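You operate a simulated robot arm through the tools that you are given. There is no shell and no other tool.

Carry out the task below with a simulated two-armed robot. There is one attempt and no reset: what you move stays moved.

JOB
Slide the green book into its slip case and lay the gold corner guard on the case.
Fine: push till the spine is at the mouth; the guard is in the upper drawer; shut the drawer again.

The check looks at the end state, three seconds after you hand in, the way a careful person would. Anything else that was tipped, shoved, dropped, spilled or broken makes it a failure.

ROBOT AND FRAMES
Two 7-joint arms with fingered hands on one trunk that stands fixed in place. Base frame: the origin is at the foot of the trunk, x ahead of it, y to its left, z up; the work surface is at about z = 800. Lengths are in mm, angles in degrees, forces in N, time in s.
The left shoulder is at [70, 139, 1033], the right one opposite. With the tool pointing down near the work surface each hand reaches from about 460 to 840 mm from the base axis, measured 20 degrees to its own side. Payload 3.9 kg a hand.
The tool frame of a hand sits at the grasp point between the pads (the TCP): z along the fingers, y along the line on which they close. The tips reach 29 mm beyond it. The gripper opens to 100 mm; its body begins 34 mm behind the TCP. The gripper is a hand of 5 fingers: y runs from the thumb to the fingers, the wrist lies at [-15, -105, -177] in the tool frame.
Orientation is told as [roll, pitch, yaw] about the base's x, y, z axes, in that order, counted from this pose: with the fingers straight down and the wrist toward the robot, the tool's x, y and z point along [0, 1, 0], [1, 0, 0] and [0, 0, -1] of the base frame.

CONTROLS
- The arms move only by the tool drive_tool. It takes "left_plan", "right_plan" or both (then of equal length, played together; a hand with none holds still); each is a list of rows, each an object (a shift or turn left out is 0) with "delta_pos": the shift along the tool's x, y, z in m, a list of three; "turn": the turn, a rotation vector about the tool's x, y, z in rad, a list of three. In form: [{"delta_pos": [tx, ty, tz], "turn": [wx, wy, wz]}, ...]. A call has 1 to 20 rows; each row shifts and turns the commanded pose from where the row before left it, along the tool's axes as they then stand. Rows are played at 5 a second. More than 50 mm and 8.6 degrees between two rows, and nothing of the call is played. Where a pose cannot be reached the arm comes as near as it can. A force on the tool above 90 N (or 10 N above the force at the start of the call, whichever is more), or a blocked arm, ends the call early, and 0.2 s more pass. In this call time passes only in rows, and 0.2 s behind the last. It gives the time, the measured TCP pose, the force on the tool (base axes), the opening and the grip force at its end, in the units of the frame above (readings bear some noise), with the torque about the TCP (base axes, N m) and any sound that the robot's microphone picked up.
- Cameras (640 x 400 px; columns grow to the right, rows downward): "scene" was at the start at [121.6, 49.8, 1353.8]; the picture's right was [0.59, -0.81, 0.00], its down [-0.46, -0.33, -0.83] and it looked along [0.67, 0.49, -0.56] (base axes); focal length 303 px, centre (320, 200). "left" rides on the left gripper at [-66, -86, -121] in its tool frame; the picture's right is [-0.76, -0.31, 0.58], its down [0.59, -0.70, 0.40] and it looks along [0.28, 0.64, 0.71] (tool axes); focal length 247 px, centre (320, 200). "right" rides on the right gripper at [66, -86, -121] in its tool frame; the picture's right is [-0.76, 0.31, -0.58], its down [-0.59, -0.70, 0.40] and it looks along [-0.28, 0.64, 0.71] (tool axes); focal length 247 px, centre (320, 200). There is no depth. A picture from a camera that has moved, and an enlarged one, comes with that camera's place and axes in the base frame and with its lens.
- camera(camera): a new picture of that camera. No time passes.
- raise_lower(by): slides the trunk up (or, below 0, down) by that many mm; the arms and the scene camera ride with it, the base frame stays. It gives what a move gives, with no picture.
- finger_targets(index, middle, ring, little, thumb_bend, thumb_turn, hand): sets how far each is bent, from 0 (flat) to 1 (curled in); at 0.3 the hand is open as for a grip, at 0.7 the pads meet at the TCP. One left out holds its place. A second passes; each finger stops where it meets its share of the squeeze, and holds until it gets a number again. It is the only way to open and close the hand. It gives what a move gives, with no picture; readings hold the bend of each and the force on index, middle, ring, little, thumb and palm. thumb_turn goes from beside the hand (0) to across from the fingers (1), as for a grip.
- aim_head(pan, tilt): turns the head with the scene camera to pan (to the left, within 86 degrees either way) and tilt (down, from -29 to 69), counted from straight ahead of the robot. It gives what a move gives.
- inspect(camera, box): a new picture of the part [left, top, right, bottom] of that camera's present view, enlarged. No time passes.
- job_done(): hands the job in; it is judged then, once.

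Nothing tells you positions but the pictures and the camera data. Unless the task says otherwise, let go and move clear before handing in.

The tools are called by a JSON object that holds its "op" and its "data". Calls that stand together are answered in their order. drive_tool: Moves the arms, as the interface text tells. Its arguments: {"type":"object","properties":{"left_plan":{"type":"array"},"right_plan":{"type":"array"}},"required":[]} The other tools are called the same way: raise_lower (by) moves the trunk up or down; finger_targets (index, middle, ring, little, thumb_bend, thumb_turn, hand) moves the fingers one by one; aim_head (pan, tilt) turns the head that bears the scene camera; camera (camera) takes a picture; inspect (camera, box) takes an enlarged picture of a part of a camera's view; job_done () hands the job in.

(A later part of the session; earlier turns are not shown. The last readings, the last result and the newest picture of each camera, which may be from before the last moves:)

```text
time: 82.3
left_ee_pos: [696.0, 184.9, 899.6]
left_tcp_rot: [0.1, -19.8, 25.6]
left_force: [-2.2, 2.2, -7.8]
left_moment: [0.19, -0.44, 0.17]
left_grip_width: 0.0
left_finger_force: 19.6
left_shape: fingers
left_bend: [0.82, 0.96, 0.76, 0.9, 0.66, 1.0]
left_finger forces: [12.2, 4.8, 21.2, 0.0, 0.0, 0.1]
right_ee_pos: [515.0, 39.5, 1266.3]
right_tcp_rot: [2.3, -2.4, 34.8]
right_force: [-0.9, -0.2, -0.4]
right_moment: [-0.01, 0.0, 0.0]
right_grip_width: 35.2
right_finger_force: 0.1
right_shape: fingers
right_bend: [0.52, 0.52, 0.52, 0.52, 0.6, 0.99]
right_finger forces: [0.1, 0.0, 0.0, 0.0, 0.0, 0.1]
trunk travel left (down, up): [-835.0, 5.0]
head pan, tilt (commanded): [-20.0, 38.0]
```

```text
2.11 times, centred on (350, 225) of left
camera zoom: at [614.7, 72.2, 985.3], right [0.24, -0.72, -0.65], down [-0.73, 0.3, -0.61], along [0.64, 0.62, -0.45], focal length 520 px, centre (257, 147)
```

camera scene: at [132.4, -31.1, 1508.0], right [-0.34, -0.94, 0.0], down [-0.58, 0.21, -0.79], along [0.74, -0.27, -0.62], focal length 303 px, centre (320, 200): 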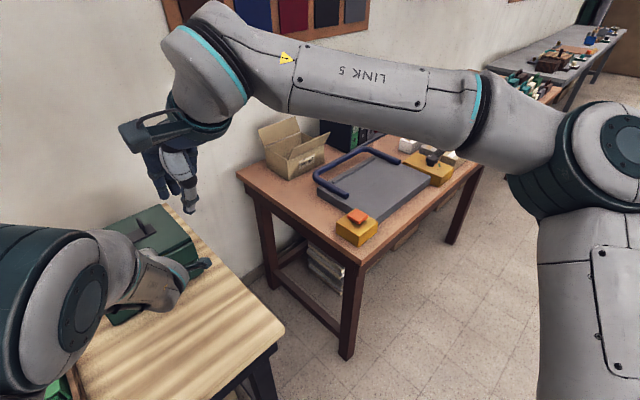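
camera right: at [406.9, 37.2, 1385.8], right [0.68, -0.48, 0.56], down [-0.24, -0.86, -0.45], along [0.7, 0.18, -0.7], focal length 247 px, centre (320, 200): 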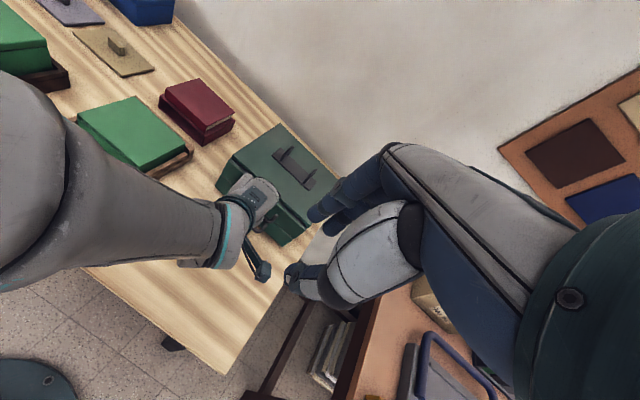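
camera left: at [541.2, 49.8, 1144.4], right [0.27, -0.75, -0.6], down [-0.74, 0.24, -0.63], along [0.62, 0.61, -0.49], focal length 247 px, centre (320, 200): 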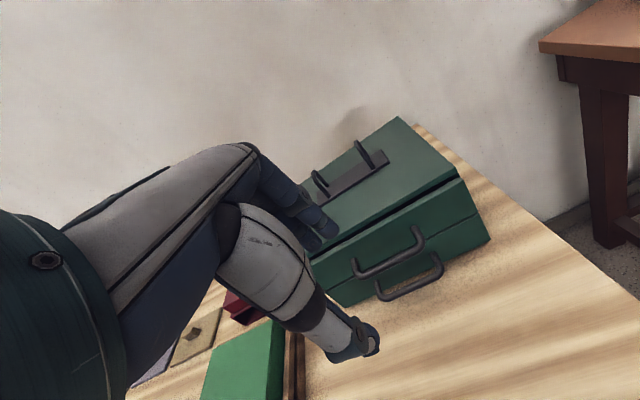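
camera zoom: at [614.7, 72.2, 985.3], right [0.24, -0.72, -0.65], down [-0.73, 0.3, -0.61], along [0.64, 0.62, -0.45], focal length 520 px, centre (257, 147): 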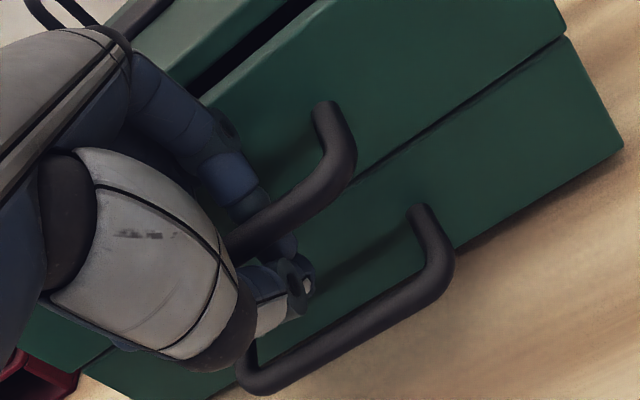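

The fingers wrap the bar. Now pull gently toward the robot.

{"op": "drive_tool", "data": {"left_plan": [{"delta_pos": [0, -0.0047, -0.0017]}, {"delta_pos": [0, -0.0047, -0.0017]}, {"delta_pos": [0, -0.0047, -0.0017]}, {"delta_pos": [0, -0.0047, -0.0017]}]}}

{"op": "inspect", "data": {"camera": "left", "box": [200, 60, 500, 320]}}

{"op": "inspect", "data": {"camera": "right", "box": [200, 100, 360, 260]}}

```text
time: 83.3
left_ee_pos: [678.5, 175.8, 900.6]
left_tcp_rot: [0.0, -19.8, 25.6]
left_force: [-1.2, 4.6, -12.2]
left_moment: [0.04, -0.36, 0.14]
left_grip_width: 0.1
left_finger_force: 18.8
left_shape: fingers
left_bend: [0.82, 0.96, 0.76, 0.9, 0.66, 1.0]
left_finger forces: [12.3, 4.3, 21.1, 0.0, 0.1, 0.0]
right_ee_pos: [515.9, 40.9, 1266.7]
right_tcp_rot: [2.5, -2.5, 34.8]
right_force: [0.6, 1.1, -0.3]
right_moment: [0.01, 0.0, 0.01]
right_grip_width: 35.4
right_finger_force: 0.0
right_shape: fingers
right_bend: [0.52, 0.52, 0.52, 0.52, 0.6, 0.99]
right_finger forces: [0.0, 0.0, 0.0, 0.1, 0.0, 0.0]
trunk travel left (down, up): [-835.0, 5.0]
head pan, tilt (commanded): [-20.0, 38.0]
```

```text
1.54 times, centred on (350, 190) of left
camera zoom: at [596.4, 63.5, 985.4], right [0.24, -0.72, -0.65], down [-0.73, 0.3, -0.61], along [0.64, 0.62, -0.45], focal length 380 px, centre (274, 215)
```

zoom: 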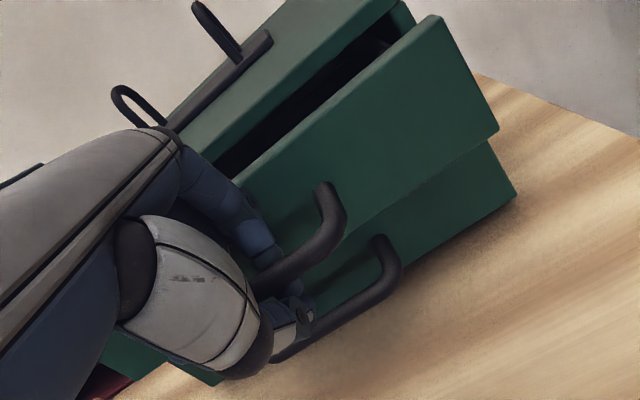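

```text
2.50 times, centred on (280, 180) of right
camera zoom: at [407.5, 37.9, 1385.5], right [0.68, -0.48, 0.56], down [-0.24, -0.86, -0.45], along [0.7, 0.18, -0.7], focal length 617 px, centre (420, 250)
```

zoom: 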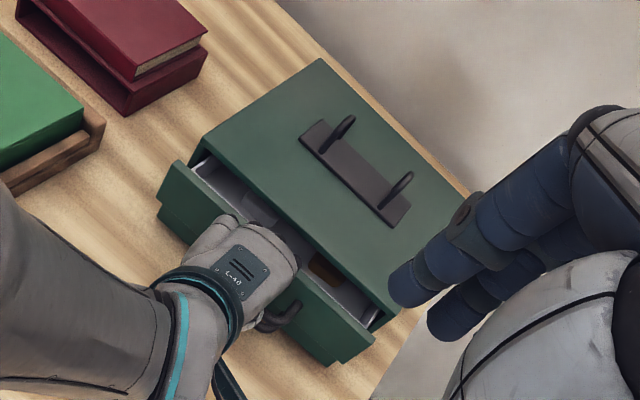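

The drawer slides open; something gold-brown is visible inside. I'll relieve the slight upward load and keep pulling.

{"op": "drive_tool", "data": {"left_plan": [{"delta_pos": [0, -0.001, 0.0028]}, {"delta_pos": [0, -0.0075, -0.0027]}, {"delta_pos": [0, -0.0075, -0.0027]}, {"delta_pos": [0, -0.0075, -0.0027]}, {"delta_pos": [0, -0.0075, -0.0027]}, {"delta_pos": [0, -0.0075, -0.0027]}]}}

{"op": "inspect", "data": {"camera": "left", "box": [200, 60, 500, 320]}}

{"op": "inspect", "data": {"camera": "right", "box": [200, 100, 360, 260]}}

```text
time: 84.7
left_ee_pos: [642.1, 157.4, 899.2]
left_tcp_rot: [-0.1, -19.8, 25.8]
left_force: [-2.1, 6.6, -1.5]
left_moment: [0.29, -0.38, 0.15]
left_grip_width: 0.1
left_finger_force: 17.0
left_shape: fingers
left_bend: [0.83, 0.96, 0.76, 0.9, 0.66, 1.0]
left_finger forces: [11.5, 4.4, 18.2, 0.0, 0.0, 0.0]
right_ee_pos: [514.7, 40.4, 1266.9]
right_tcp_rot: [2.4, -2.4, 34.8]
right_force: [0.3, -0.1, 0.3]
right_moment: [0.0, 0.0, 0.01]
right_grip_width: 35.1
right_finger_force: 0.2
right_shape: fingers
right_bend: [0.52, 0.52, 0.52, 0.52, 0.6, 0.99]
right_finger forces: [0.1, 0.1, 0.0, 0.0, 0.1, 0.0]
trunk travel left (down, up): [-835.0, 5.0]
head pan, tilt (commanded): [-20.0, 38.0]
```

```text
1.54 times, centred on (350, 190) of left
camera zoom: at [560.4, 46.5, 984.2], right [0.25, -0.72, -0.65], down [-0.73, 0.3, -0.62], along [0.64, 0.62, -0.45], focal length 380 px, centre (274, 215)
```

zoom: 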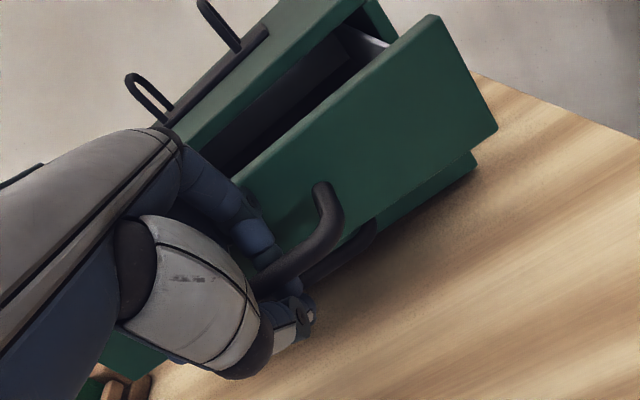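

```text
2.50 times, centred on (280, 180) of right
camera zoom: at [405.5, 37.8, 1386.3], right [0.68, -0.48, 0.56], down [-0.24, -0.86, -0.45], along [0.7, 0.18, -0.7], focal length 617 px, centre (420, 250)
```

zoom: 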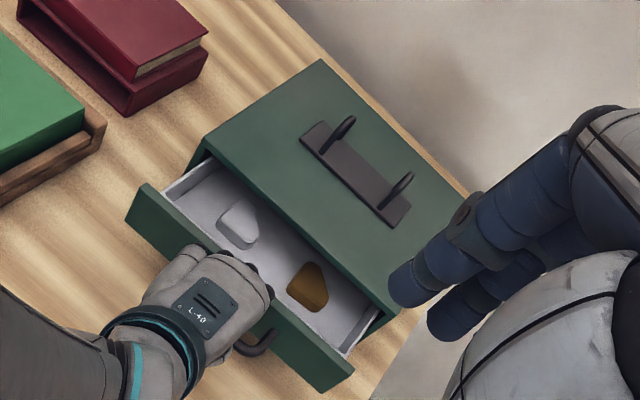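

Two corner guards lie in the drawer: a silver/white one and the gold one on the right. The gold one is still under the lid's edge, so I keep pulling in stages while watching the force.

{"op": "drive_tool", "data": {"left_plan": [{"delta_pos": [0, -0.0075, -0.0027]}, {"delta_pos": [0, -0.0075, -0.0027]}, {"delta_pos": [0, -0.0075, -0.0027]}]}}

{"op": "drive_tool", "data": {"left_plan": [{"delta_pos": [0, -0.0075, -0.0027]}, {"delta_pos": [0, -0.0075, -0.0027]}, {"delta_pos": [0, -0.0075, -0.0027]}]}}

{"op": "inspect", "data": {"camera": "right", "box": [180, 100, 340, 260]}}

{"op": "inspect", "data": {"camera": "left", "box": [200, 60, 500, 320]}}

```text
time: 85.5
left_ee_pos: [619.8, 148.1, 897.1]
left_tcp_rot: [-0.1, -19.9, 25.8]
left_force: [-3.1, 8.0, -0.5]
left_moment: [0.2, -0.33, 0.15]
left_grip_width: 0.0
left_finger_force: 16.5
left_shape: fingers
left_bend: [0.83, 0.96, 0.77, 0.9, 0.66, 1.0]
left_finger forces: [11.3, 4.1, 17.7, 0.0, 0.0, 0.0]
right_ee_pos: [513.8, 40.5, 1266.6]
right_tcp_rot: [2.4, -2.4, 34.8]
right_force: [0.0, -0.7, 0.3]
right_moment: [0.01, 0.0, 0.02]
right_grip_width: 35.4
right_finger_force: 0.1
right_shape: fingers
right_bend: [0.52, 0.52, 0.52, 0.52, 0.6, 0.99]
right_finger forces: [0.0, 0.1, 0.0, 0.0, 0.1, 0.0]
trunk travel left (down, up): [-835.0, 5.0]
head pan, tilt (commanded): [-20.0, 38.0]
```

```text
time: 86.3
left_ee_pos: [598.9, 138.1, 898.2]
left_tcp_rot: [-0.1, -19.8, 25.7]
left_force: [-2.9, 8.3, -3.2]
left_moment: [0.16, -0.35, 0.16]
left_grip_width: 0.0
left_finger_force: 16.9
left_shape: fingers
left_bend: [0.83, 0.96, 0.77, 0.9, 0.66, 1.0]
left_finger forces: [11.1, 4.2, 18.1, 0.0, 0.1, 0.0]
right_ee_pos: [514.1, 40.7, 1267.2]
right_tcp_rot: [2.3, -2.5, 34.7]
right_force: [-0.1, -0.3, 0.4]
right_moment: [-0.03, 0.03, -0.03]
right_grip_width: 35.5
right_finger_force: 0.1
right_shape: fingers
right_bend: [0.52, 0.52, 0.52, 0.52, 0.6, 0.99]
right_finger forces: [0.0, 0.0, 0.0, 0.1, 0.0, 0.1]
trunk travel left (down, up): [-835.0, 5.0]
head pan, tilt (commanded): [-20.0, 38.0]
```

```text
2.50 times, centred on (260, 180) of right
camera zoom: at [405.1, 38.8, 1386.3], right [0.68, -0.48, 0.56], down [-0.24, -0.86, -0.45], along [0.7, 0.17, -0.7], focal length 617 px, centre (470, 250)
```

zoom: 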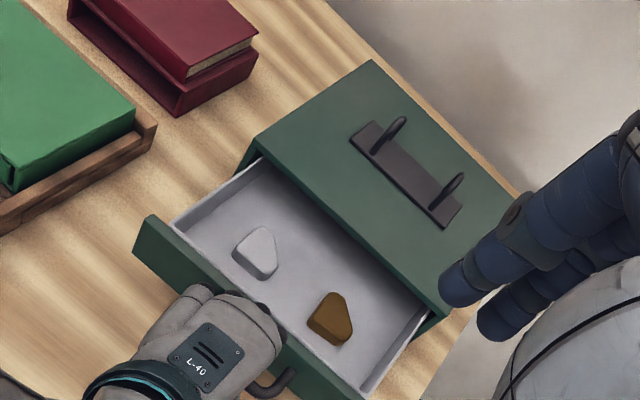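

```text
1.54 times, centred on (350, 190) of left
camera zoom: at [517.0, 26.1, 984.0], right [0.24, -0.72, -0.65], down [-0.73, 0.3, -0.61], along [0.64, 0.62, -0.45], focal length 380 px, centre (274, 215)
```

zoom: 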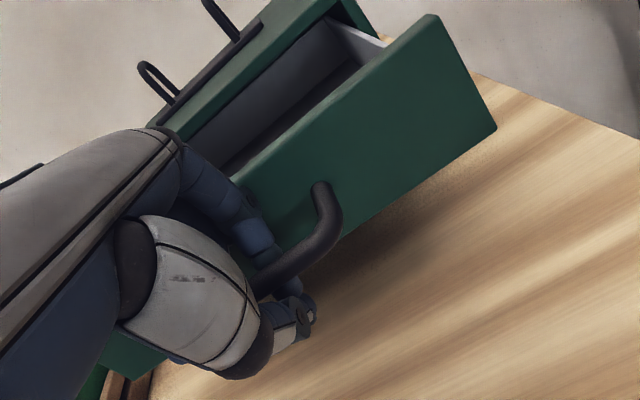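

The gold guard is now in the open. One more 12 mm pull for finger room, then I release the handle.

{"op": "drive_tool", "data": {"left_plan": [{"delta_pos": [0.001, -0.0056, -0.0021]}, {"delta_pos": [0.001, -0.0056, -0.0021]}]}}

{"op": "finger_targets", "data": {"hand": "left", "index": 0.66, "ring": 0.66, "thumb_bend": 0.2}}

{"op": "inspect", "data": {"camera": "right", "box": [180, 100, 340, 260]}}

{"op": "inspect", "data": {"camera": "left", "box": [240, 130, 460, 320]}}

```text
time: 86.9
left_ee_pos: [587.5, 134.1, 899.2]
left_tcp_rot: [0.0, -19.9, 25.5]
left_force: [-0.7, 3.4, -5.9]
left_moment: [0.21, -0.33, 0.01]
left_grip_width: 0.0
left_finger_force: 18.5
left_shape: fingers
left_bend: [0.83, 0.96, 0.77, 0.9, 0.66, 1.0]
left_finger forces: [11.2, 3.9, 20.8, 0.0, 0.0, 0.0]
right_ee_pos: [515.6, 38.1, 1266.8]
right_tcp_rot: [2.4, -2.5, 34.8]
right_force: [1.2, 0.3, 0.1]
right_moment: [0.0, 0.0, 0.01]
right_grip_width: 35.3
right_finger_force: 0.0
right_shape: fingers
right_bend: [0.52, 0.52, 0.52, 0.52, 0.6, 0.99]
right_finger forces: [0.1, 0.0, 0.1, 0.0, 0.0, 0.0]
trunk travel left (down, up): [-835.0, 5.0]
head pan, tilt (commanded): [-20.0, 38.0]
```

```text
time: 87.9
left_ee_pos: [586.0, 133.7, 900.0]
left_tcp_rot: [0.0, -19.9, 25.6]
left_force: [0.7, 0.2, 0.0]
left_moment: [-0.02, -0.04, 0.02]
left_grip_width: 58.5
left_finger_force: 0.1
left_shape: fingers
left_bend: [0.66, 0.95, 0.66, 0.9, 0.2, 0.97]
left_finger forces: [0.0, 0.0, 0.2, 0.0, 0.0, 0.0]
right_ee_pos: [515.1, 38.0, 1268.5]
right_tcp_rot: [2.5, -2.5, 34.8]
right_force: [0.1, 0.2, -1.0]
right_moment: [0.01, -0.03, -0.03]
right_grip_width: 35.2
right_finger_force: 0.0
right_shape: fingers
right_bend: [0.52, 0.52, 0.52, 0.52, 0.6, 0.99]
right_finger forces: [0.1, 0.0, 0.1, 0.0, 0.0, 0.1]
trunk travel left (down, up): [-835.0, 5.0]
head pan, tilt (commanded): [-20.0, 38.0]
```

```text
2.50 times, centred on (260, 180) of right
camera zoom: at [405.8, 36.6, 1386.2], right [0.68, -0.48, 0.56], down [-0.24, -0.86, -0.45], along [0.7, 0.18, -0.7], focal length 617 px, centre (470, 250)
```

zoom: 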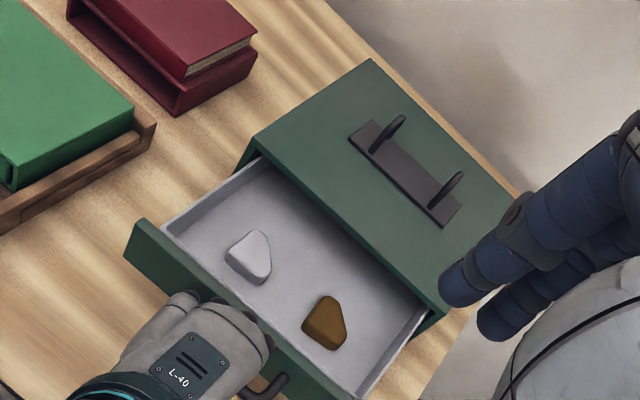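

```text
2.11 times, centred on (350, 225) of left
camera zoom: at [505.4, 21.6, 984.7], right [0.24, -0.72, -0.65], down [-0.73, 0.3, -0.61], along [0.64, 0.62, -0.45], focal length 520 px, centre (257, 147)
```

zoom: 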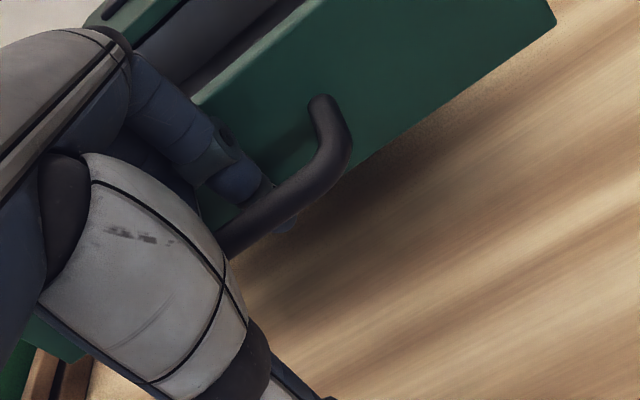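

Released. Lift straight up out of the handle, then look down into the drawer.

{"op": "drive_tool", "data": {"left_plan": [{"delta_pos": [0, 0.0041, -0.0113]}, {"delta_pos": [0, 0.0051, -0.0141]}, {"delta_pos": [0, 0.0068, -0.0188]}, {"delta_pos": [0, 0.0068, -0.0188]}, {"delta_pos": [0, 0.0068, -0.0188]}, {"delta_pos": [0, 0.0068, -0.0188]}]}}

{"op": "camera", "data": {"camera": "left"}}

{"op": "camera", "data": {"camera": "right"}}

{"op": "camera", "data": {"camera": "scene"}}

```text
time: 89.3
left_ee_pos: [586.5, 132.8, 1008.0]
left_tcp_rot: [-0.2, -19.8, 25.7]
left_force: [0.6, -1.3, 0.4]
left_moment: [0.01, -0.03, -0.01]
left_grip_width: 58.6
left_finger_force: 0.1
left_shape: fingers
left_bend: [0.66, 0.95, 0.66, 0.9, 0.2, 0.97]
left_finger forces: [0.0, 0.0, 0.1, 0.1, 0.0, 0.1]
right_ee_pos: [512.6, 37.7, 1267.0]
right_tcp_rot: [2.4, -2.4, 34.9]
right_force: [0.0, 0.4, -0.6]
right_moment: [-0.01, -0.04, -0.01]
right_grip_width: 35.4
right_finger_force: 0.1
right_shape: fingers
right_bend: [0.52, 0.52, 0.52, 0.52, 0.6, 0.99]
right_finger forces: [0.1, 0.1, 0.0, 0.1, 0.1, 0.0]
trunk travel left (down, up): [-835.0, 5.0]
head pan, tilt (commanded): [-20.0, 38.0]
```

```text
taken
camera left: at [504.3, 20.8, 1092.6], right [0.24, -0.72, -0.65], down [-0.73, 0.3, -0.61], along [0.64, 0.62, -0.45], focal length 247 px, centre (320, 200)
```

left: 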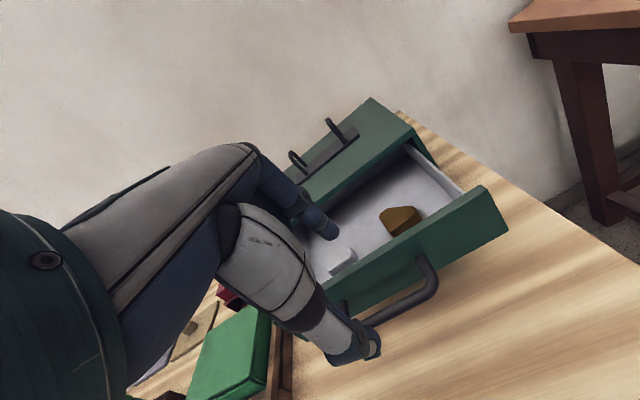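

```text
taken
camera right: at [404.9, 36.5, 1386.5], right [0.68, -0.48, 0.56], down [-0.24, -0.86, -0.45], along [0.7, 0.18, -0.7], focal length 247 px, centre (320, 200)
```

right: 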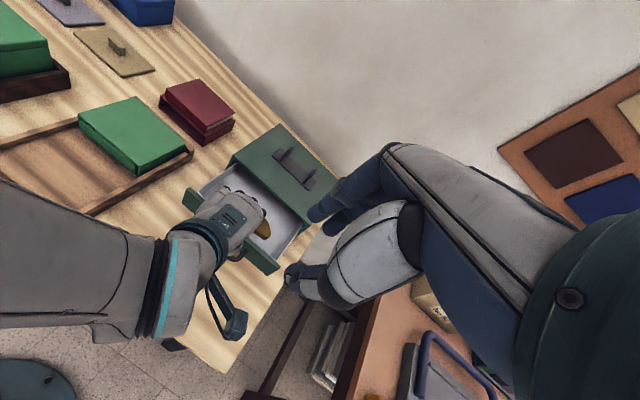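

```text
taken
camera scene: at [130.3, -31.9, 1508.2], right [-0.34, -0.94, 0.0], down [-0.58, 0.21, -0.79], along [0.74, -0.27, -0.62], focal length 303 px, centre (320, 200)
```

scene: 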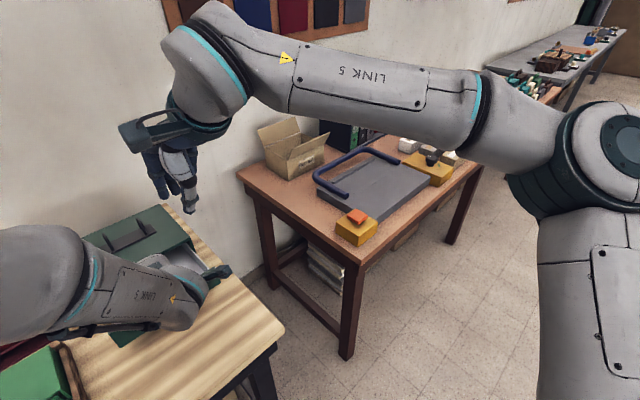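

The left camera sees the drawer contents. Zoom in on the gold guard.

{"op": "inspect", "data": {"camera": "left", "box": [300, 130, 480, 300]}}

{"op": "inspect", "data": {"camera": "left", "box": [365, 195, 435, 245]}}

```text
2.35 times, centred on (390, 215) of left
camera zoom: at [504.3, 20.8, 1092.6], right [0.24, -0.72, -0.65], down [-0.73, 0.3, -0.61], along [0.64, 0.62, -0.45], focal length 581 px, centre (155, 165)
```

zoom: 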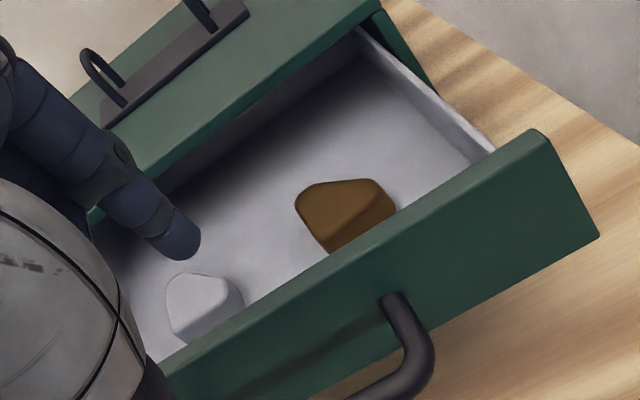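

```text
8.00 times, centred on (400, 220) of left
camera zoom: at [504.3, 20.8, 1092.6], right [0.24, -0.72, -0.65], down [-0.73, 0.3, -0.61], along [0.64, 0.62, -0.45], focal length 1976 px, centre (-320, 40)
```

zoom: 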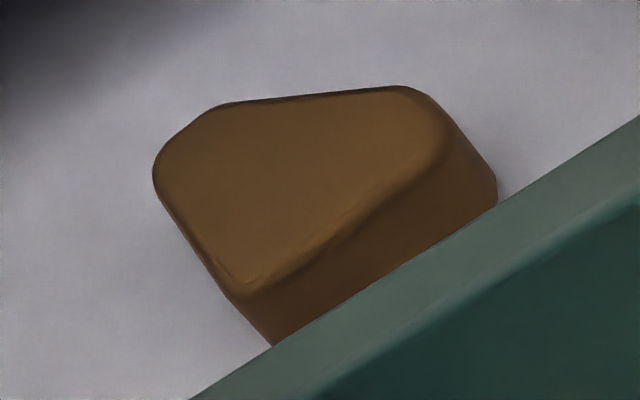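

The gold guard is a rounded triangular block, roughly 36 mm a side, centred near d≈693, l≈-173 in the open drawer. I'll set the hand tool-down with yaw ≈45° so the thumb meets its flat near side and index/middle the opposite vertex.

{"op": "drive_tool", "data": {"left_plan": [{"turn": [0.0873, 0, 0]}, {"turn": [0.0873, 0, 0]}, {"turn": [0.0873, 0, 0]}, {"turn": [0.0873, 0, 0]}, {"turn": [0, 0, -0.0847]}, {"turn": [0, 0, -0.0847]}, {"turn": [0, 0, -0.0847]}, {"turn": [0, 0, -0.0847]}]}}

{"op": "finger_targets", "data": {"hand": "left", "index": 0.44, "middle": 0.44, "ring": 0.9, "little": 0.9, "thumb_bend": 0.42, "thumb_turn": 1.0}}

{"op": "camera", "data": {"camera": "left"}}

{"op": "camera", "data": {"camera": "right"}}

```text
time: 91.1
left_ee_pos: [592.2, 141.3, 1020.0]
left_tcp_rot: [-3.6, 2.6, 47.4]
left_force: [-1.0, -0.7, 0.1]
left_moment: [0.03, -0.02, 0.01]
left_grip_width: 58.6
left_finger_force: 0.0
left_shape: fingers
left_bend: [0.66, 0.95, 0.66, 0.9, 0.2, 0.97]
left_finger forces: [0.0, 0.0, 0.0, 0.1, 0.0, 0.0]
right_ee_pos: [514.5, 39.5, 1267.2]
right_tcp_rot: [2.3, -2.5, 34.9]
right_force: [-0.3, 0.8, -0.1]
right_moment: [0.0, 0.01, 0.01]
right_grip_width: 35.3
right_finger_force: 0.1
right_shape: fingers
right_bend: [0.52, 0.52, 0.52, 0.52, 0.6, 0.99]
right_finger forces: [0.0, 0.0, 0.0, 0.0, 0.1, 0.0]
trunk travel left (down, up): [-835.0, 5.0]
head pan, tilt (commanded): [-20.0, 38.0]
```

```text
time: 92.1
left_ee_pos: [592.6, 143.4, 1014.8]
left_tcp_rot: [-3.0, 2.7, 47.6]
left_force: [0.6, 0.1, -0.6]
left_moment: [-0.01, 0.01, -0.02]
left_grip_width: 67.6
left_finger_force: 0.0
left_shape: fingers
left_bend: [0.44, 0.44, 0.89, 0.91, 0.42, 0.99]
left_finger forces: [0.0, 0.0, 0.0, 0.1, 0.0, 0.0]
right_ee_pos: [514.2, 39.4, 1267.4]
right_tcp_rot: [2.4, -2.5, 34.8]
right_force: [0.4, 0.1, -0.2]
right_moment: [0.01, 0.04, 0.02]
right_grip_width: 35.5
right_finger_force: 0.1
right_shape: fingers
right_bend: [0.52, 0.52, 0.52, 0.52, 0.6, 0.99]
right_finger forces: [0.0, 0.0, 0.0, 0.0, 0.1, 0.1]
trunk travel left (down, up): [-835.0, 5.0]
head pan, tilt (commanded): [-20.0, 38.0]
```

```text
taken
camera left: at [581.6, 45.7, 1143.7], right [0.36, -0.78, -0.52], down [-0.91, -0.15, -0.4], along [0.23, 0.61, -0.76], focal length 247 px, centre (320, 200)
```

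left: 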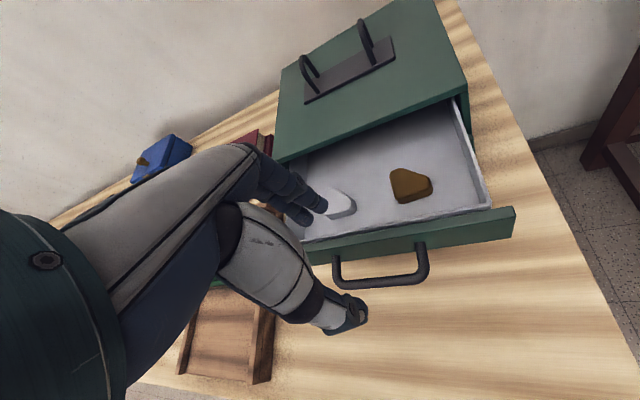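

```text
taken
camera right: at [405.7, 36.7, 1386.2], right [0.68, -0.48, 0.56], down [-0.24, -0.86, -0.45], along [0.7, 0.18, -0.7], focal length 247 px, centre (320, 200)
```

right: 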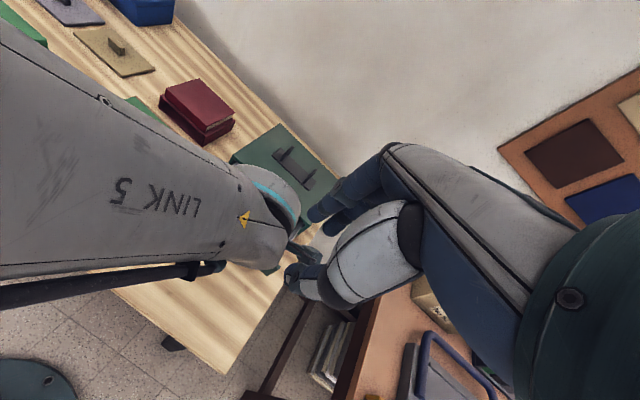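

The left wrist has come right beneath the right hand's fingertips – too close. I'll move the right hand up and away to its own side.

{"op": "drive_tool", "data": {"right_plan": [{"delta_pos": [0, 0, -0.02]}, {"delta_pos": [0, 0, -0.03]}, {"delta_pos": [-0.03, -0.01, -0.01]}, {"delta_pos": [-0.03, -0.02, 0]}, {"delta_pos": [-0.03, -0.02, 0]}, {"delta_pos": [-0.03, -0.02, 0]}, {"delta_pos": [-0.03, -0.02, 0]}, {"delta_pos": [-0.03, -0.02, 0]}]}}

{"op": "camera", "data": {"camera": "scene"}}

{"op": "camera", "data": {"camera": "right"}}

```text
time: 93.9
left_ee_pos: [592.2, 145.2, 1009.8]
left_tcp_rot: [-2.9, 3.1, 47.7]
left_force: [0.4, 0.4, 0.1]
left_moment: [0.0, 0.0, -0.01]
left_grip_width: 67.2
left_finger_force: 0.1
left_shape: fingers
left_bend: [0.44, 0.44, 0.89, 0.91, 0.42, 0.99]
left_finger forces: [0.0, 0.1, 0.0, 0.0, 0.0, 0.0]
right_ee_pos: [514.0, 36.9, 1296.8]
right_tcp_rot: [2.4, -2.4, 34.9]
right_force: [0.0, -0.8, 0.8]
right_moment: [0.03, -0.02, 0.01]
right_grip_width: 35.4
right_finger_force: 0.1
right_shape: fingers
right_bend: [0.52, 0.52, 0.52, 0.52, 0.6, 0.99]
right_finger forces: [0.0, 0.0, 0.0, 0.0, 0.0, 0.0]
right hand out of reach, approached as far as the arm can: row 2, 3, 4, 5, 6, 7, 8
trunk travel left (down, up): [-835.0, 5.0]
head pan, tilt (commanded): [-20.0, 38.0]
```

```text
taken
camera scene: at [131.3, -31.7, 1508.1], right [-0.34, -0.94, 0.0], down [-0.58, 0.21, -0.79], along [0.74, -0.27, -0.62], focal length 303 px, centre (320, 200)
```

scene: 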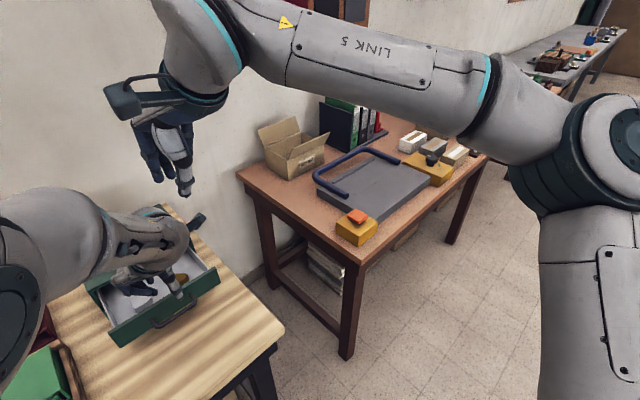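

```text
taken
camera right: at [405.2, 35.1, 1415.3], right [0.68, -0.48, 0.56], down [-0.24, -0.86, -0.45], along [0.7, 0.18, -0.7], focal length 247 px, centre (320, 200)
```

right: 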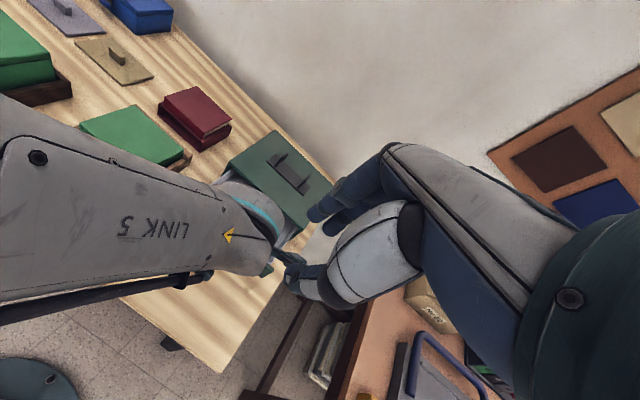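

The right hand only rose 30 mm: its commanded yaw is unreachable there. Turning its yaw back and lowering slightly should let it move off to the right.

{"op": "drive_tool", "data": {"right_plan": [{"delta_pos": [0, 0, 0], "turn": [0, 0, 0.1]}, {"delta_pos": [0, 0, 0], "turn": [0, 0, 0.1]}, {"delta_pos": [0, 0, 0.01], "turn": [0, 0, 0.1]}, {"delta_pos": [0, 0, 0.02], "turn": [0, 0, 0]}, {"delta_pos": [0, 0, 0.02], "turn": [0, 0, 0]}]}}

{"op": "camera", "data": {"camera": "scene"}}

{"op": "camera", "data": {"camera": "right"}}

```text
time: 95.1
left_ee_pos: [592.0, 144.6, 1010.8]
left_tcp_rot: [-2.8, 3.2, 47.7]
left_force: [0.8, -0.6, 0.1]
left_moment: [-0.03, 0.01, 0.02]
left_grip_width: 67.3
left_finger_force: 0.1
left_shape: fingers
left_bend: [0.44, 0.44, 0.89, 0.91, 0.42, 0.99]
left_finger forces: [0.0, 0.0, 0.0, 0.0, 0.1, 0.0]
right_ee_pos: [515.8, 39.8, 1245.2]
right_tcp_rot: [3.1, -1.6, 17.6]
right_force: [0.3, -0.5, 0.1]
right_moment: [0.01, 0.03, 0.03]
right_grip_width: 35.4
right_finger_force: 0.0
right_shape: fingers
right_bend: [0.52, 0.52, 0.52, 0.52, 0.6, 0.99]
right_finger forces: [0.0, 0.1, 0.0, 0.1, 0.0, 0.0]
trunk travel left (down, up): [-835.0, 5.0]
head pan, tilt (commanded): [-20.0, 38.0]
```

```text
taken
camera scene: at [131.8, -31.8, 1508.1], right [-0.34, -0.94, 0.0], down [-0.58, 0.21, -0.79], along [0.74, -0.27, -0.62], focal length 303 px, centre (320, 200)
```

scene: 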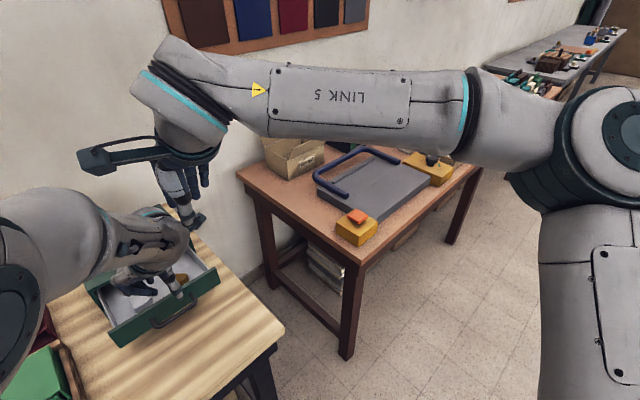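

```text
taken
camera right: at [412.6, 69.8, 1366.7], right [0.51, -0.66, 0.54], down [-0.49, -0.75, -0.45], along [0.71, -0.03, -0.71], focal length 247 px, centre (320, 200)
```

right: 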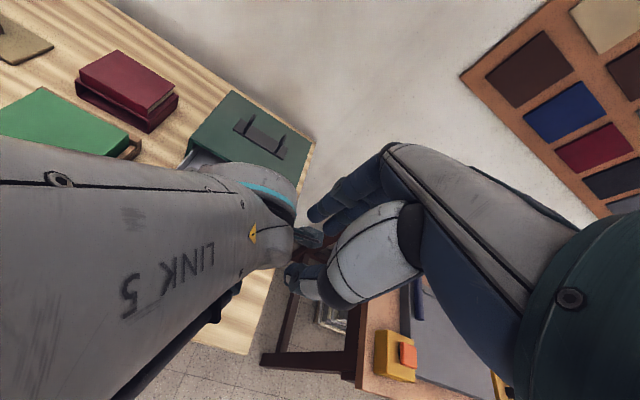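

It's responsive again, but still too close to the left wrist. Move it directly to the right and back.

{"op": "drive_tool", "data": {"right_plan": [{"delta_pos": [-0.03, 0, -0.005]}, {"delta_pos": [-0.03, -0.005, -0.005]}, {"delta_pos": [-0.03, -0.01, 0]}, {"delta_pos": [-0.03, -0.01, 0]}, {"delta_pos": [-0.03, -0.015, 0]}, {"delta_pos": [-0.03, -0.015, 0]}, {"delta_pos": [-0.03, -0.015, 0]}]}}

{"op": "camera", "data": {"camera": "scene"}}

{"op": "camera", "data": {"camera": "left"}}

```text
time: 96.7
left_ee_pos: [590.1, 143.1, 1011.5]
left_tcp_rot: [-2.9, 3.0, 47.5]
left_force: [-0.1, -0.7, 0.4]
left_moment: [-0.01, 0.01, 0.02]
left_grip_width: 67.2
left_finger_force: 0.2
left_shape: fingers
left_bend: [0.44, 0.44, 0.89, 0.91, 0.42, 0.99]
left_finger forces: [0.0, 0.0, 0.1, 0.1, 0.0, 0.1]
right_ee_pos: [511.1, -182.9, 1243.2]
right_tcp_rot: [3.1, -1.9, 17.4]
right_force: [-1.1, 1.3, -0.2]
right_moment: [-0.03, -0.06, 0.01]
right_grip_width: 35.1
right_finger_force: 0.2
right_shape: fingers
right_bend: [0.52, 0.52, 0.52, 0.52, 0.6, 0.99]
right_finger forces: [0.0, 0.0, 0.0, 0.0, 0.1, 0.0]
trunk travel left (down, up): [-835.0, 5.0]
head pan, tilt (commanded): [-20.0, 38.0]
```

```text
taken
camera scene: at [129.7, -32.3, 1508.2], right [-0.34, -0.94, 0.0], down [-0.58, 0.21, -0.79], along [0.74, -0.27, -0.61], focal length 303 px, centre (320, 200)
```

scene: 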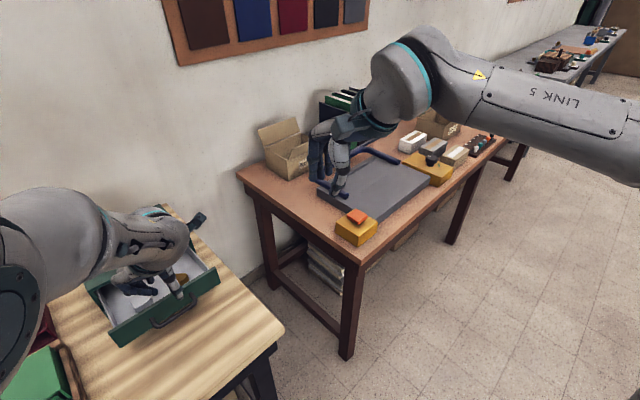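

```text
taken
camera left: at [580.1, 44.9, 1140.8], right [0.35, -0.78, -0.52], down [-0.91, -0.15, -0.39], along [0.22, 0.61, -0.76], focal length 247 px, centre (320, 200)
```

left: 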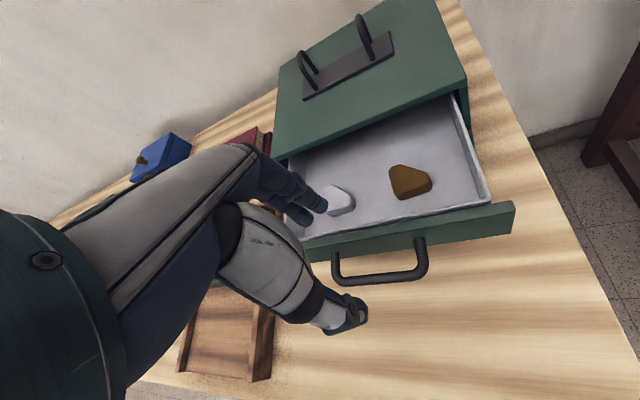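

The right hand is clear. Now move the left hand over the gold guard (still high).

{"op": "drive_tool", "data": {"left_plan": [{"delta_pos": [-0.0121, 0.0146, 0.002]}, {"delta_pos": [-0.0121, 0.0146, 0.002]}, {"delta_pos": [-0.0121, 0.0146, 0.002]}, {"delta_pos": [-0.0121, 0.0146, 0.002]}, {"delta_pos": [-0.0121, 0.0146, 0.002]}, {"delta_pos": [-0.0121, 0.0146, 0.002]}]}}

{"op": "camera", "data": {"camera": "left"}}

{"op": "inspect", "data": {"camera": "scene", "box": [40, 180, 280, 360]}}

```text
time: 98.1
left_ee_pos: [701.4, 142.6, 991.0]
left_tcp_rot: [0.2, 0.0, 44.8]
left_force: [-0.9, 0.1, 0.8]
left_moment: [0.0, 0.04, 0.01]
left_grip_width: 67.5
left_finger_force: 0.0
left_shape: fingers
left_bend: [0.44, 0.44, 0.89, 0.91, 0.42, 0.99]
left_finger forces: [0.0, 0.0, 0.0, 0.0, 0.0, 0.1]
right_ee_pos: [513.9, -181.9, 1241.0]
right_tcp_rot: [3.0, -1.7, 17.4]
right_force: [0.0, -0.5, -0.1]
right_moment: [-0.05, 0.02, -0.02]
right_grip_width: 35.3
right_finger_force: 0.0
right_shape: fingers
right_bend: [0.52, 0.52, 0.52, 0.52, 0.6, 0.99]
right_finger forces: [0.0, 0.0, 0.1, 0.0, 0.0, 0.0]
trunk travel left (down, up): [-835.0, 5.0]
head pan, tilt (commanded): [-20.0, 38.0]
```

```text
taken
camera left: at [686.9, 35.3, 1113.2], right [0.32, -0.75, -0.58], down [-0.91, -0.08, -0.4], along [0.25, 0.66, -0.71], focal length 247 px, centre (320, 200)
```

left: 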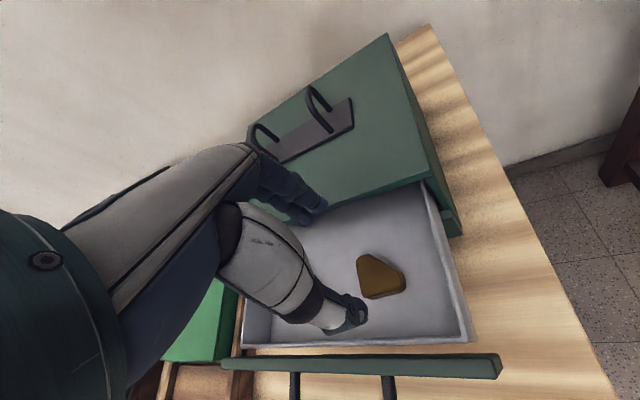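

```text
2.22 times, centred on (160, 270) of scene
camera zoom: at [132.4, -32.1, 1508.0], right [-0.34, -0.94, 0.0], down [-0.58, 0.21, -0.79], along [0.74, -0.27, -0.62], focal length 673 px, centre (676, 44)
```

zoom: 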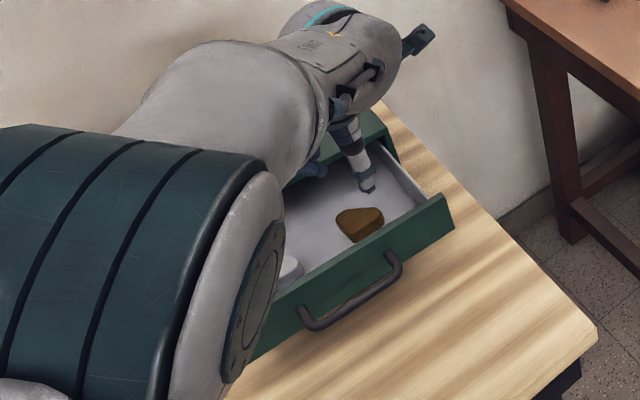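

Pose is exact now (yaw 44.8°). Zoom on the guard to fix its position relative to the TCP.

{"op": "inspect", "data": {"camera": "left", "box": [330, 230, 430, 320]}}

{"op": "inspect", "data": {"camera": "scene", "box": [130, 220, 210, 290]}}

```text
4.44 times, centred on (380, 275) of left
camera zoom: at [686.9, 35.3, 1113.2], right [0.32, -0.75, -0.58], down [-0.91, -0.08, -0.4], along [0.25, 0.66, -0.71], focal length 1098 px, centre (53, -133)
```

zoom: 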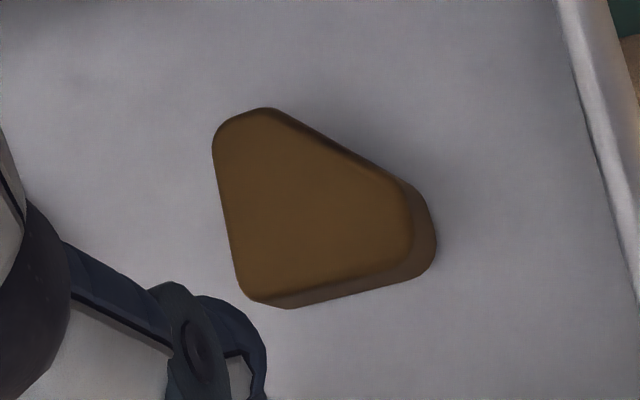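

```text
5.71 times, centred on (170, 255) of scene
camera zoom: at [132.4, -32.1, 1508.0], right [-0.34, -0.94, 0.0], down [-0.58, 0.21, -0.79], along [0.74, -0.27, -0.62], focal length 1730 px, centre (1177, -114)
```

zoom: 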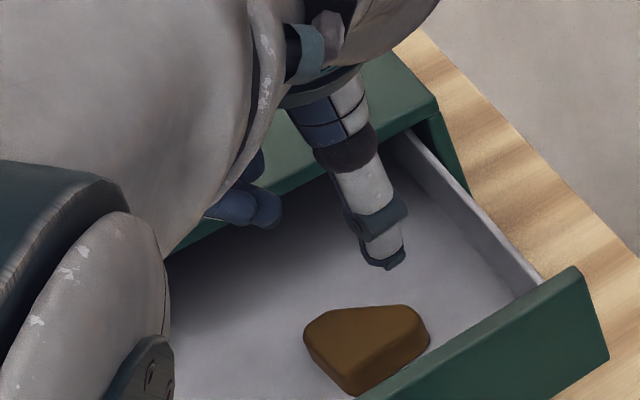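

Guard: triangular, ~15 mm high, top at z≈889 (floor ≈874). I'll fine-align (yaw −5.5°, small shift) so thumb faces the flat near side and index/middle straddle the far vertex, then descend to just above.

{"op": "drive_tool", "data": {"left_plan": [{"delta_pos": [0.0057, 0.0032, 0], "turn": [0, 0, 0.096]}, {"delta_pos": [0, 0, 0.015]}, {"delta_pos": [0, 0, 0.015]}, {"delta_pos": [0, 0, 0.015]}, {"delta_pos": [0, 0, 0.015]}]}}

{"op": "camera", "data": {"camera": "left"}}

{"op": "inspect", "data": {"camera": "left", "box": [230, 160, 430, 340]}}

{"op": "inspect", "data": {"camera": "scene", "box": [100, 190, 230, 300]}}

```text
time: 99.3
left_ee_pos: [700.0, 150.4, 933.6]
left_tcp_rot: [0.0, 0.3, 39.6]
left_force: [0.5, 0.7, 0.2]
left_moment: [0.02, -0.06, 0.01]
left_grip_width: 67.3
left_finger_force: 0.0
left_shape: fingers
left_bend: [0.44, 0.44, 0.89, 0.91, 0.42, 0.99]
left_finger forces: [0.1, 0.5, 0.0, 0.0, 0.0, 0.0]
right_ee_pos: [513.8, -181.0, 1241.3]
right_tcp_rot: [3.1, -1.8, 17.3]
right_force: [0.3, -1.2, -0.8]
right_moment: [-0.02, 0.03, -0.06]
right_grip_width: 35.2
right_finger_force: 0.1
right_shape: fingers
right_bend: [0.52, 0.52, 0.52, 0.52, 0.6, 0.99]
right_finger forces: [0.1, 0.0, 0.0, 0.0, 0.0, 0.1]
trunk travel left (down, up): [-835.0, 5.0]
head pan, tilt (commanded): [-20.0, 38.0]
```

```text
taken
camera left: at [675.1, 44.3, 1054.9], right [0.24, -0.78, -0.58], down [-0.92, 0.01, -0.4], along [0.31, 0.63, -0.71], focal length 247 px, centre (320, 200)
```

left: 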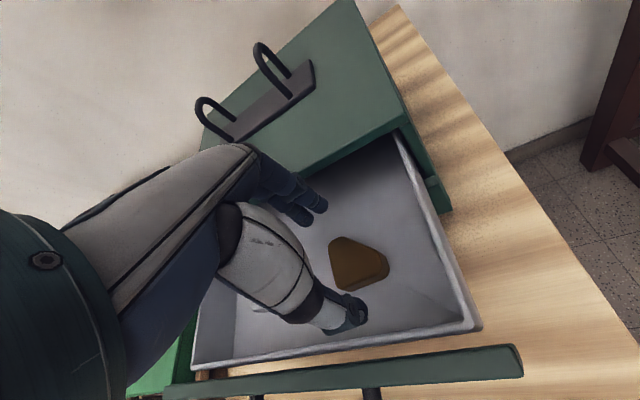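

```text
2.22 times, centred on (330, 250) of left
camera zoom: at [675.1, 44.3, 1054.9], right [0.24, -0.78, -0.58], down [-0.92, 0.01, -0.4], along [0.31, 0.63, -0.71], focal length 549 px, centre (298, 89)
```

zoom: 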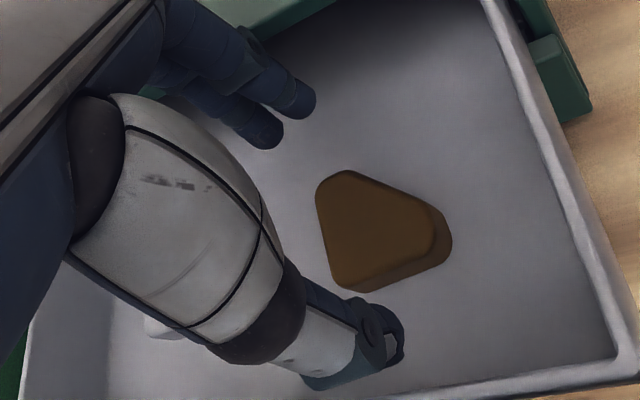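

```text
3.64 times, centred on (165, 245) of scene
camera zoom: at [131.9, -31.9, 1508.0], right [-0.34, -0.94, 0.0], down [-0.58, 0.21, -0.79], along [0.74, -0.27, -0.62], focal length 1101 px, centre (884, 36)
```

zoom: 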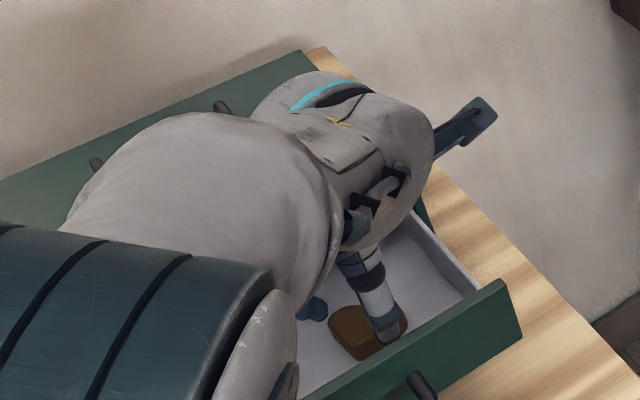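

In tool coordinates the guard's flat side is parallel to x at y≈-18 and the vertex at y≈+16.5 – yaw is right; thumb and finger pair centre at x≈+6, so I shift 11 mm along −x, then descend carefully.

{"op": "drive_tool", "data": {"left_plan": [{"delta_pos": [-0.0055, -0.0005, 0]}, {"delta_pos": [-0.0055, -0.0005, 0]}, {"delta_pos": [0, 0, 0.008]}, {"delta_pos": [0, 0, 0.008]}]}}

{"op": "inspect", "data": {"camera": "left", "box": [230, 160, 430, 340]}}

{"op": "inspect", "data": {"camera": "scene", "box": [130, 220, 220, 300]}}

```text
time: 100.3
left_ee_pos: [703.8, 141.1, 916.9]
left_tcp_rot: [0.0, 0.2, 39.5]
left_force: [-5.0, -3.3, -1.4]
left_moment: [-0.02, -0.04, 0.15]
left_grip_width: 67.4
left_finger_force: 3.2
left_shape: fingers
left_bend: [0.44, 0.48, 0.89, 0.91, 0.42, 0.99]
left_finger forces: [0.1, 6.0, 0.0, 0.0, 0.0, 0.0]
right_ee_pos: [512.1, -183.3, 1240.8]
right_tcp_rot: [3.1, -1.8, 17.5]
right_force: [0.0, 0.6, -0.1]
right_moment: [-0.03, 0.0, -0.01]
right_grip_width: 35.6
right_finger_force: 0.1
right_shape: fingers
right_bend: [0.52, 0.52, 0.52, 0.52, 0.6, 0.99]
right_finger forces: [0.1, 0.0, 0.0, 0.0, 0.0, 0.1]
trunk travel left (down, up): [-835.0, 5.0]
head pan, tilt (commanded): [-20.0, 38.0]
```

```text
2.22 times, centred on (330, 250) of left
camera zoom: at [679.5, 35.7, 1038.4], right [0.24, -0.78, -0.58], down [-0.92, 0.01, -0.4], along [0.31, 0.63, -0.71], focal length 549 px, centre (298, 89)
```

zoom: 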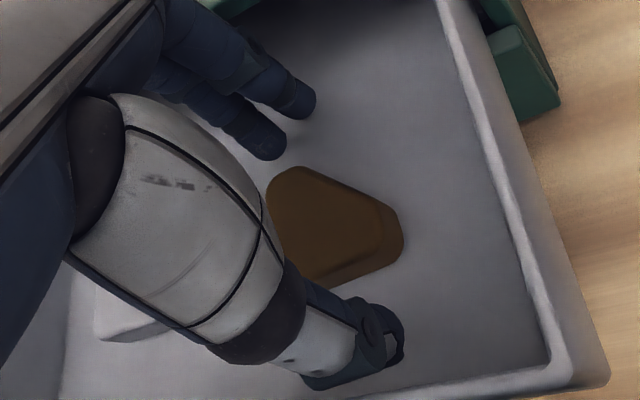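

```text
5.00 times, centred on (175, 260) of scene
camera zoom: at [130.4, -32.3, 1508.1], right [-0.34, -0.94, 0.0], down [-0.58, 0.21, -0.79], along [0.74, -0.27, -0.62], focal length 1514 px, centre (1045, -100)
```

zoom: 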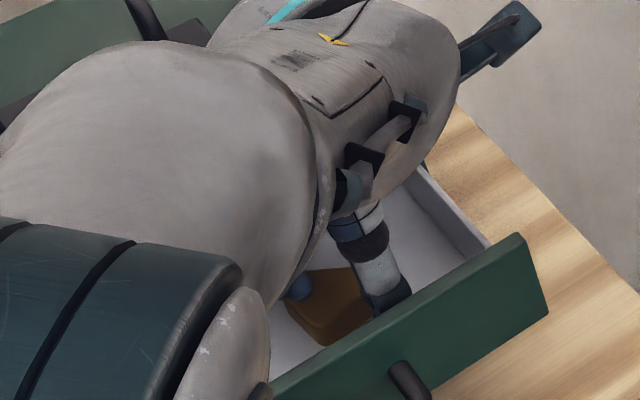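

The middle finger's back touches the lid edge (6 N). I'll pre-close index and middle a bit, which pulls them away from the lid, and re-check.

{"op": "finger_targets", "data": {"hand": "left", "index": 0.52, "middle": 0.54}}

{"op": "inspect", "data": {"camera": "left", "box": [230, 160, 430, 340]}}

```text
time: 101.3
left_ee_pos: [704.6, 142.9, 918.3]
left_tcp_rot: [-0.1, 0.1, 39.5]
left_force: [0.2, -0.4, -0.1]
left_moment: [0.0, -0.01, 0.01]
left_grip_width: 57.7
left_finger_force: 0.0
left_shape: fingers
left_bend: [0.52, 0.54, 0.89, 0.91, 0.42, 0.99]
left_finger forces: [0.0, 0.1, 0.0, 0.0, 0.1, 0.0]
right_ee_pos: [512.8, -181.1, 1242.7]
right_tcp_rot: [3.1, -1.8, 17.4]
right_force: [0.3, -0.5, 0.0]
right_moment: [0.03, -0.02, 0.03]
right_grip_width: 35.2
right_finger_force: 0.0
right_shape: fingers
right_bend: [0.52, 0.52, 0.52, 0.52, 0.6, 0.99]
right_finger forces: [0.0, 0.0, 0.0, 0.0, 0.0, 0.0]
trunk travel left (down, up): [-835.0, 5.0]
head pan, tilt (commanded): [-20.0, 38.0]
```

```text
2.22 times, centred on (330, 250) of left
camera zoom: at [680.5, 36.4, 1039.2], right [0.24, -0.78, -0.58], down [-0.92, 0.01, -0.4], along [0.31, 0.63, -0.71], focal length 549 px, centre (298, 89)
```

zoom: 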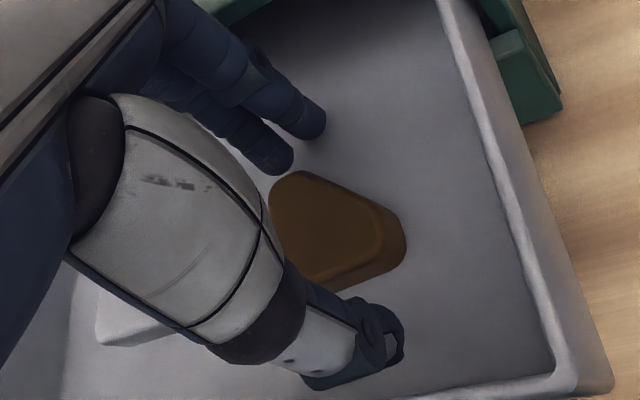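

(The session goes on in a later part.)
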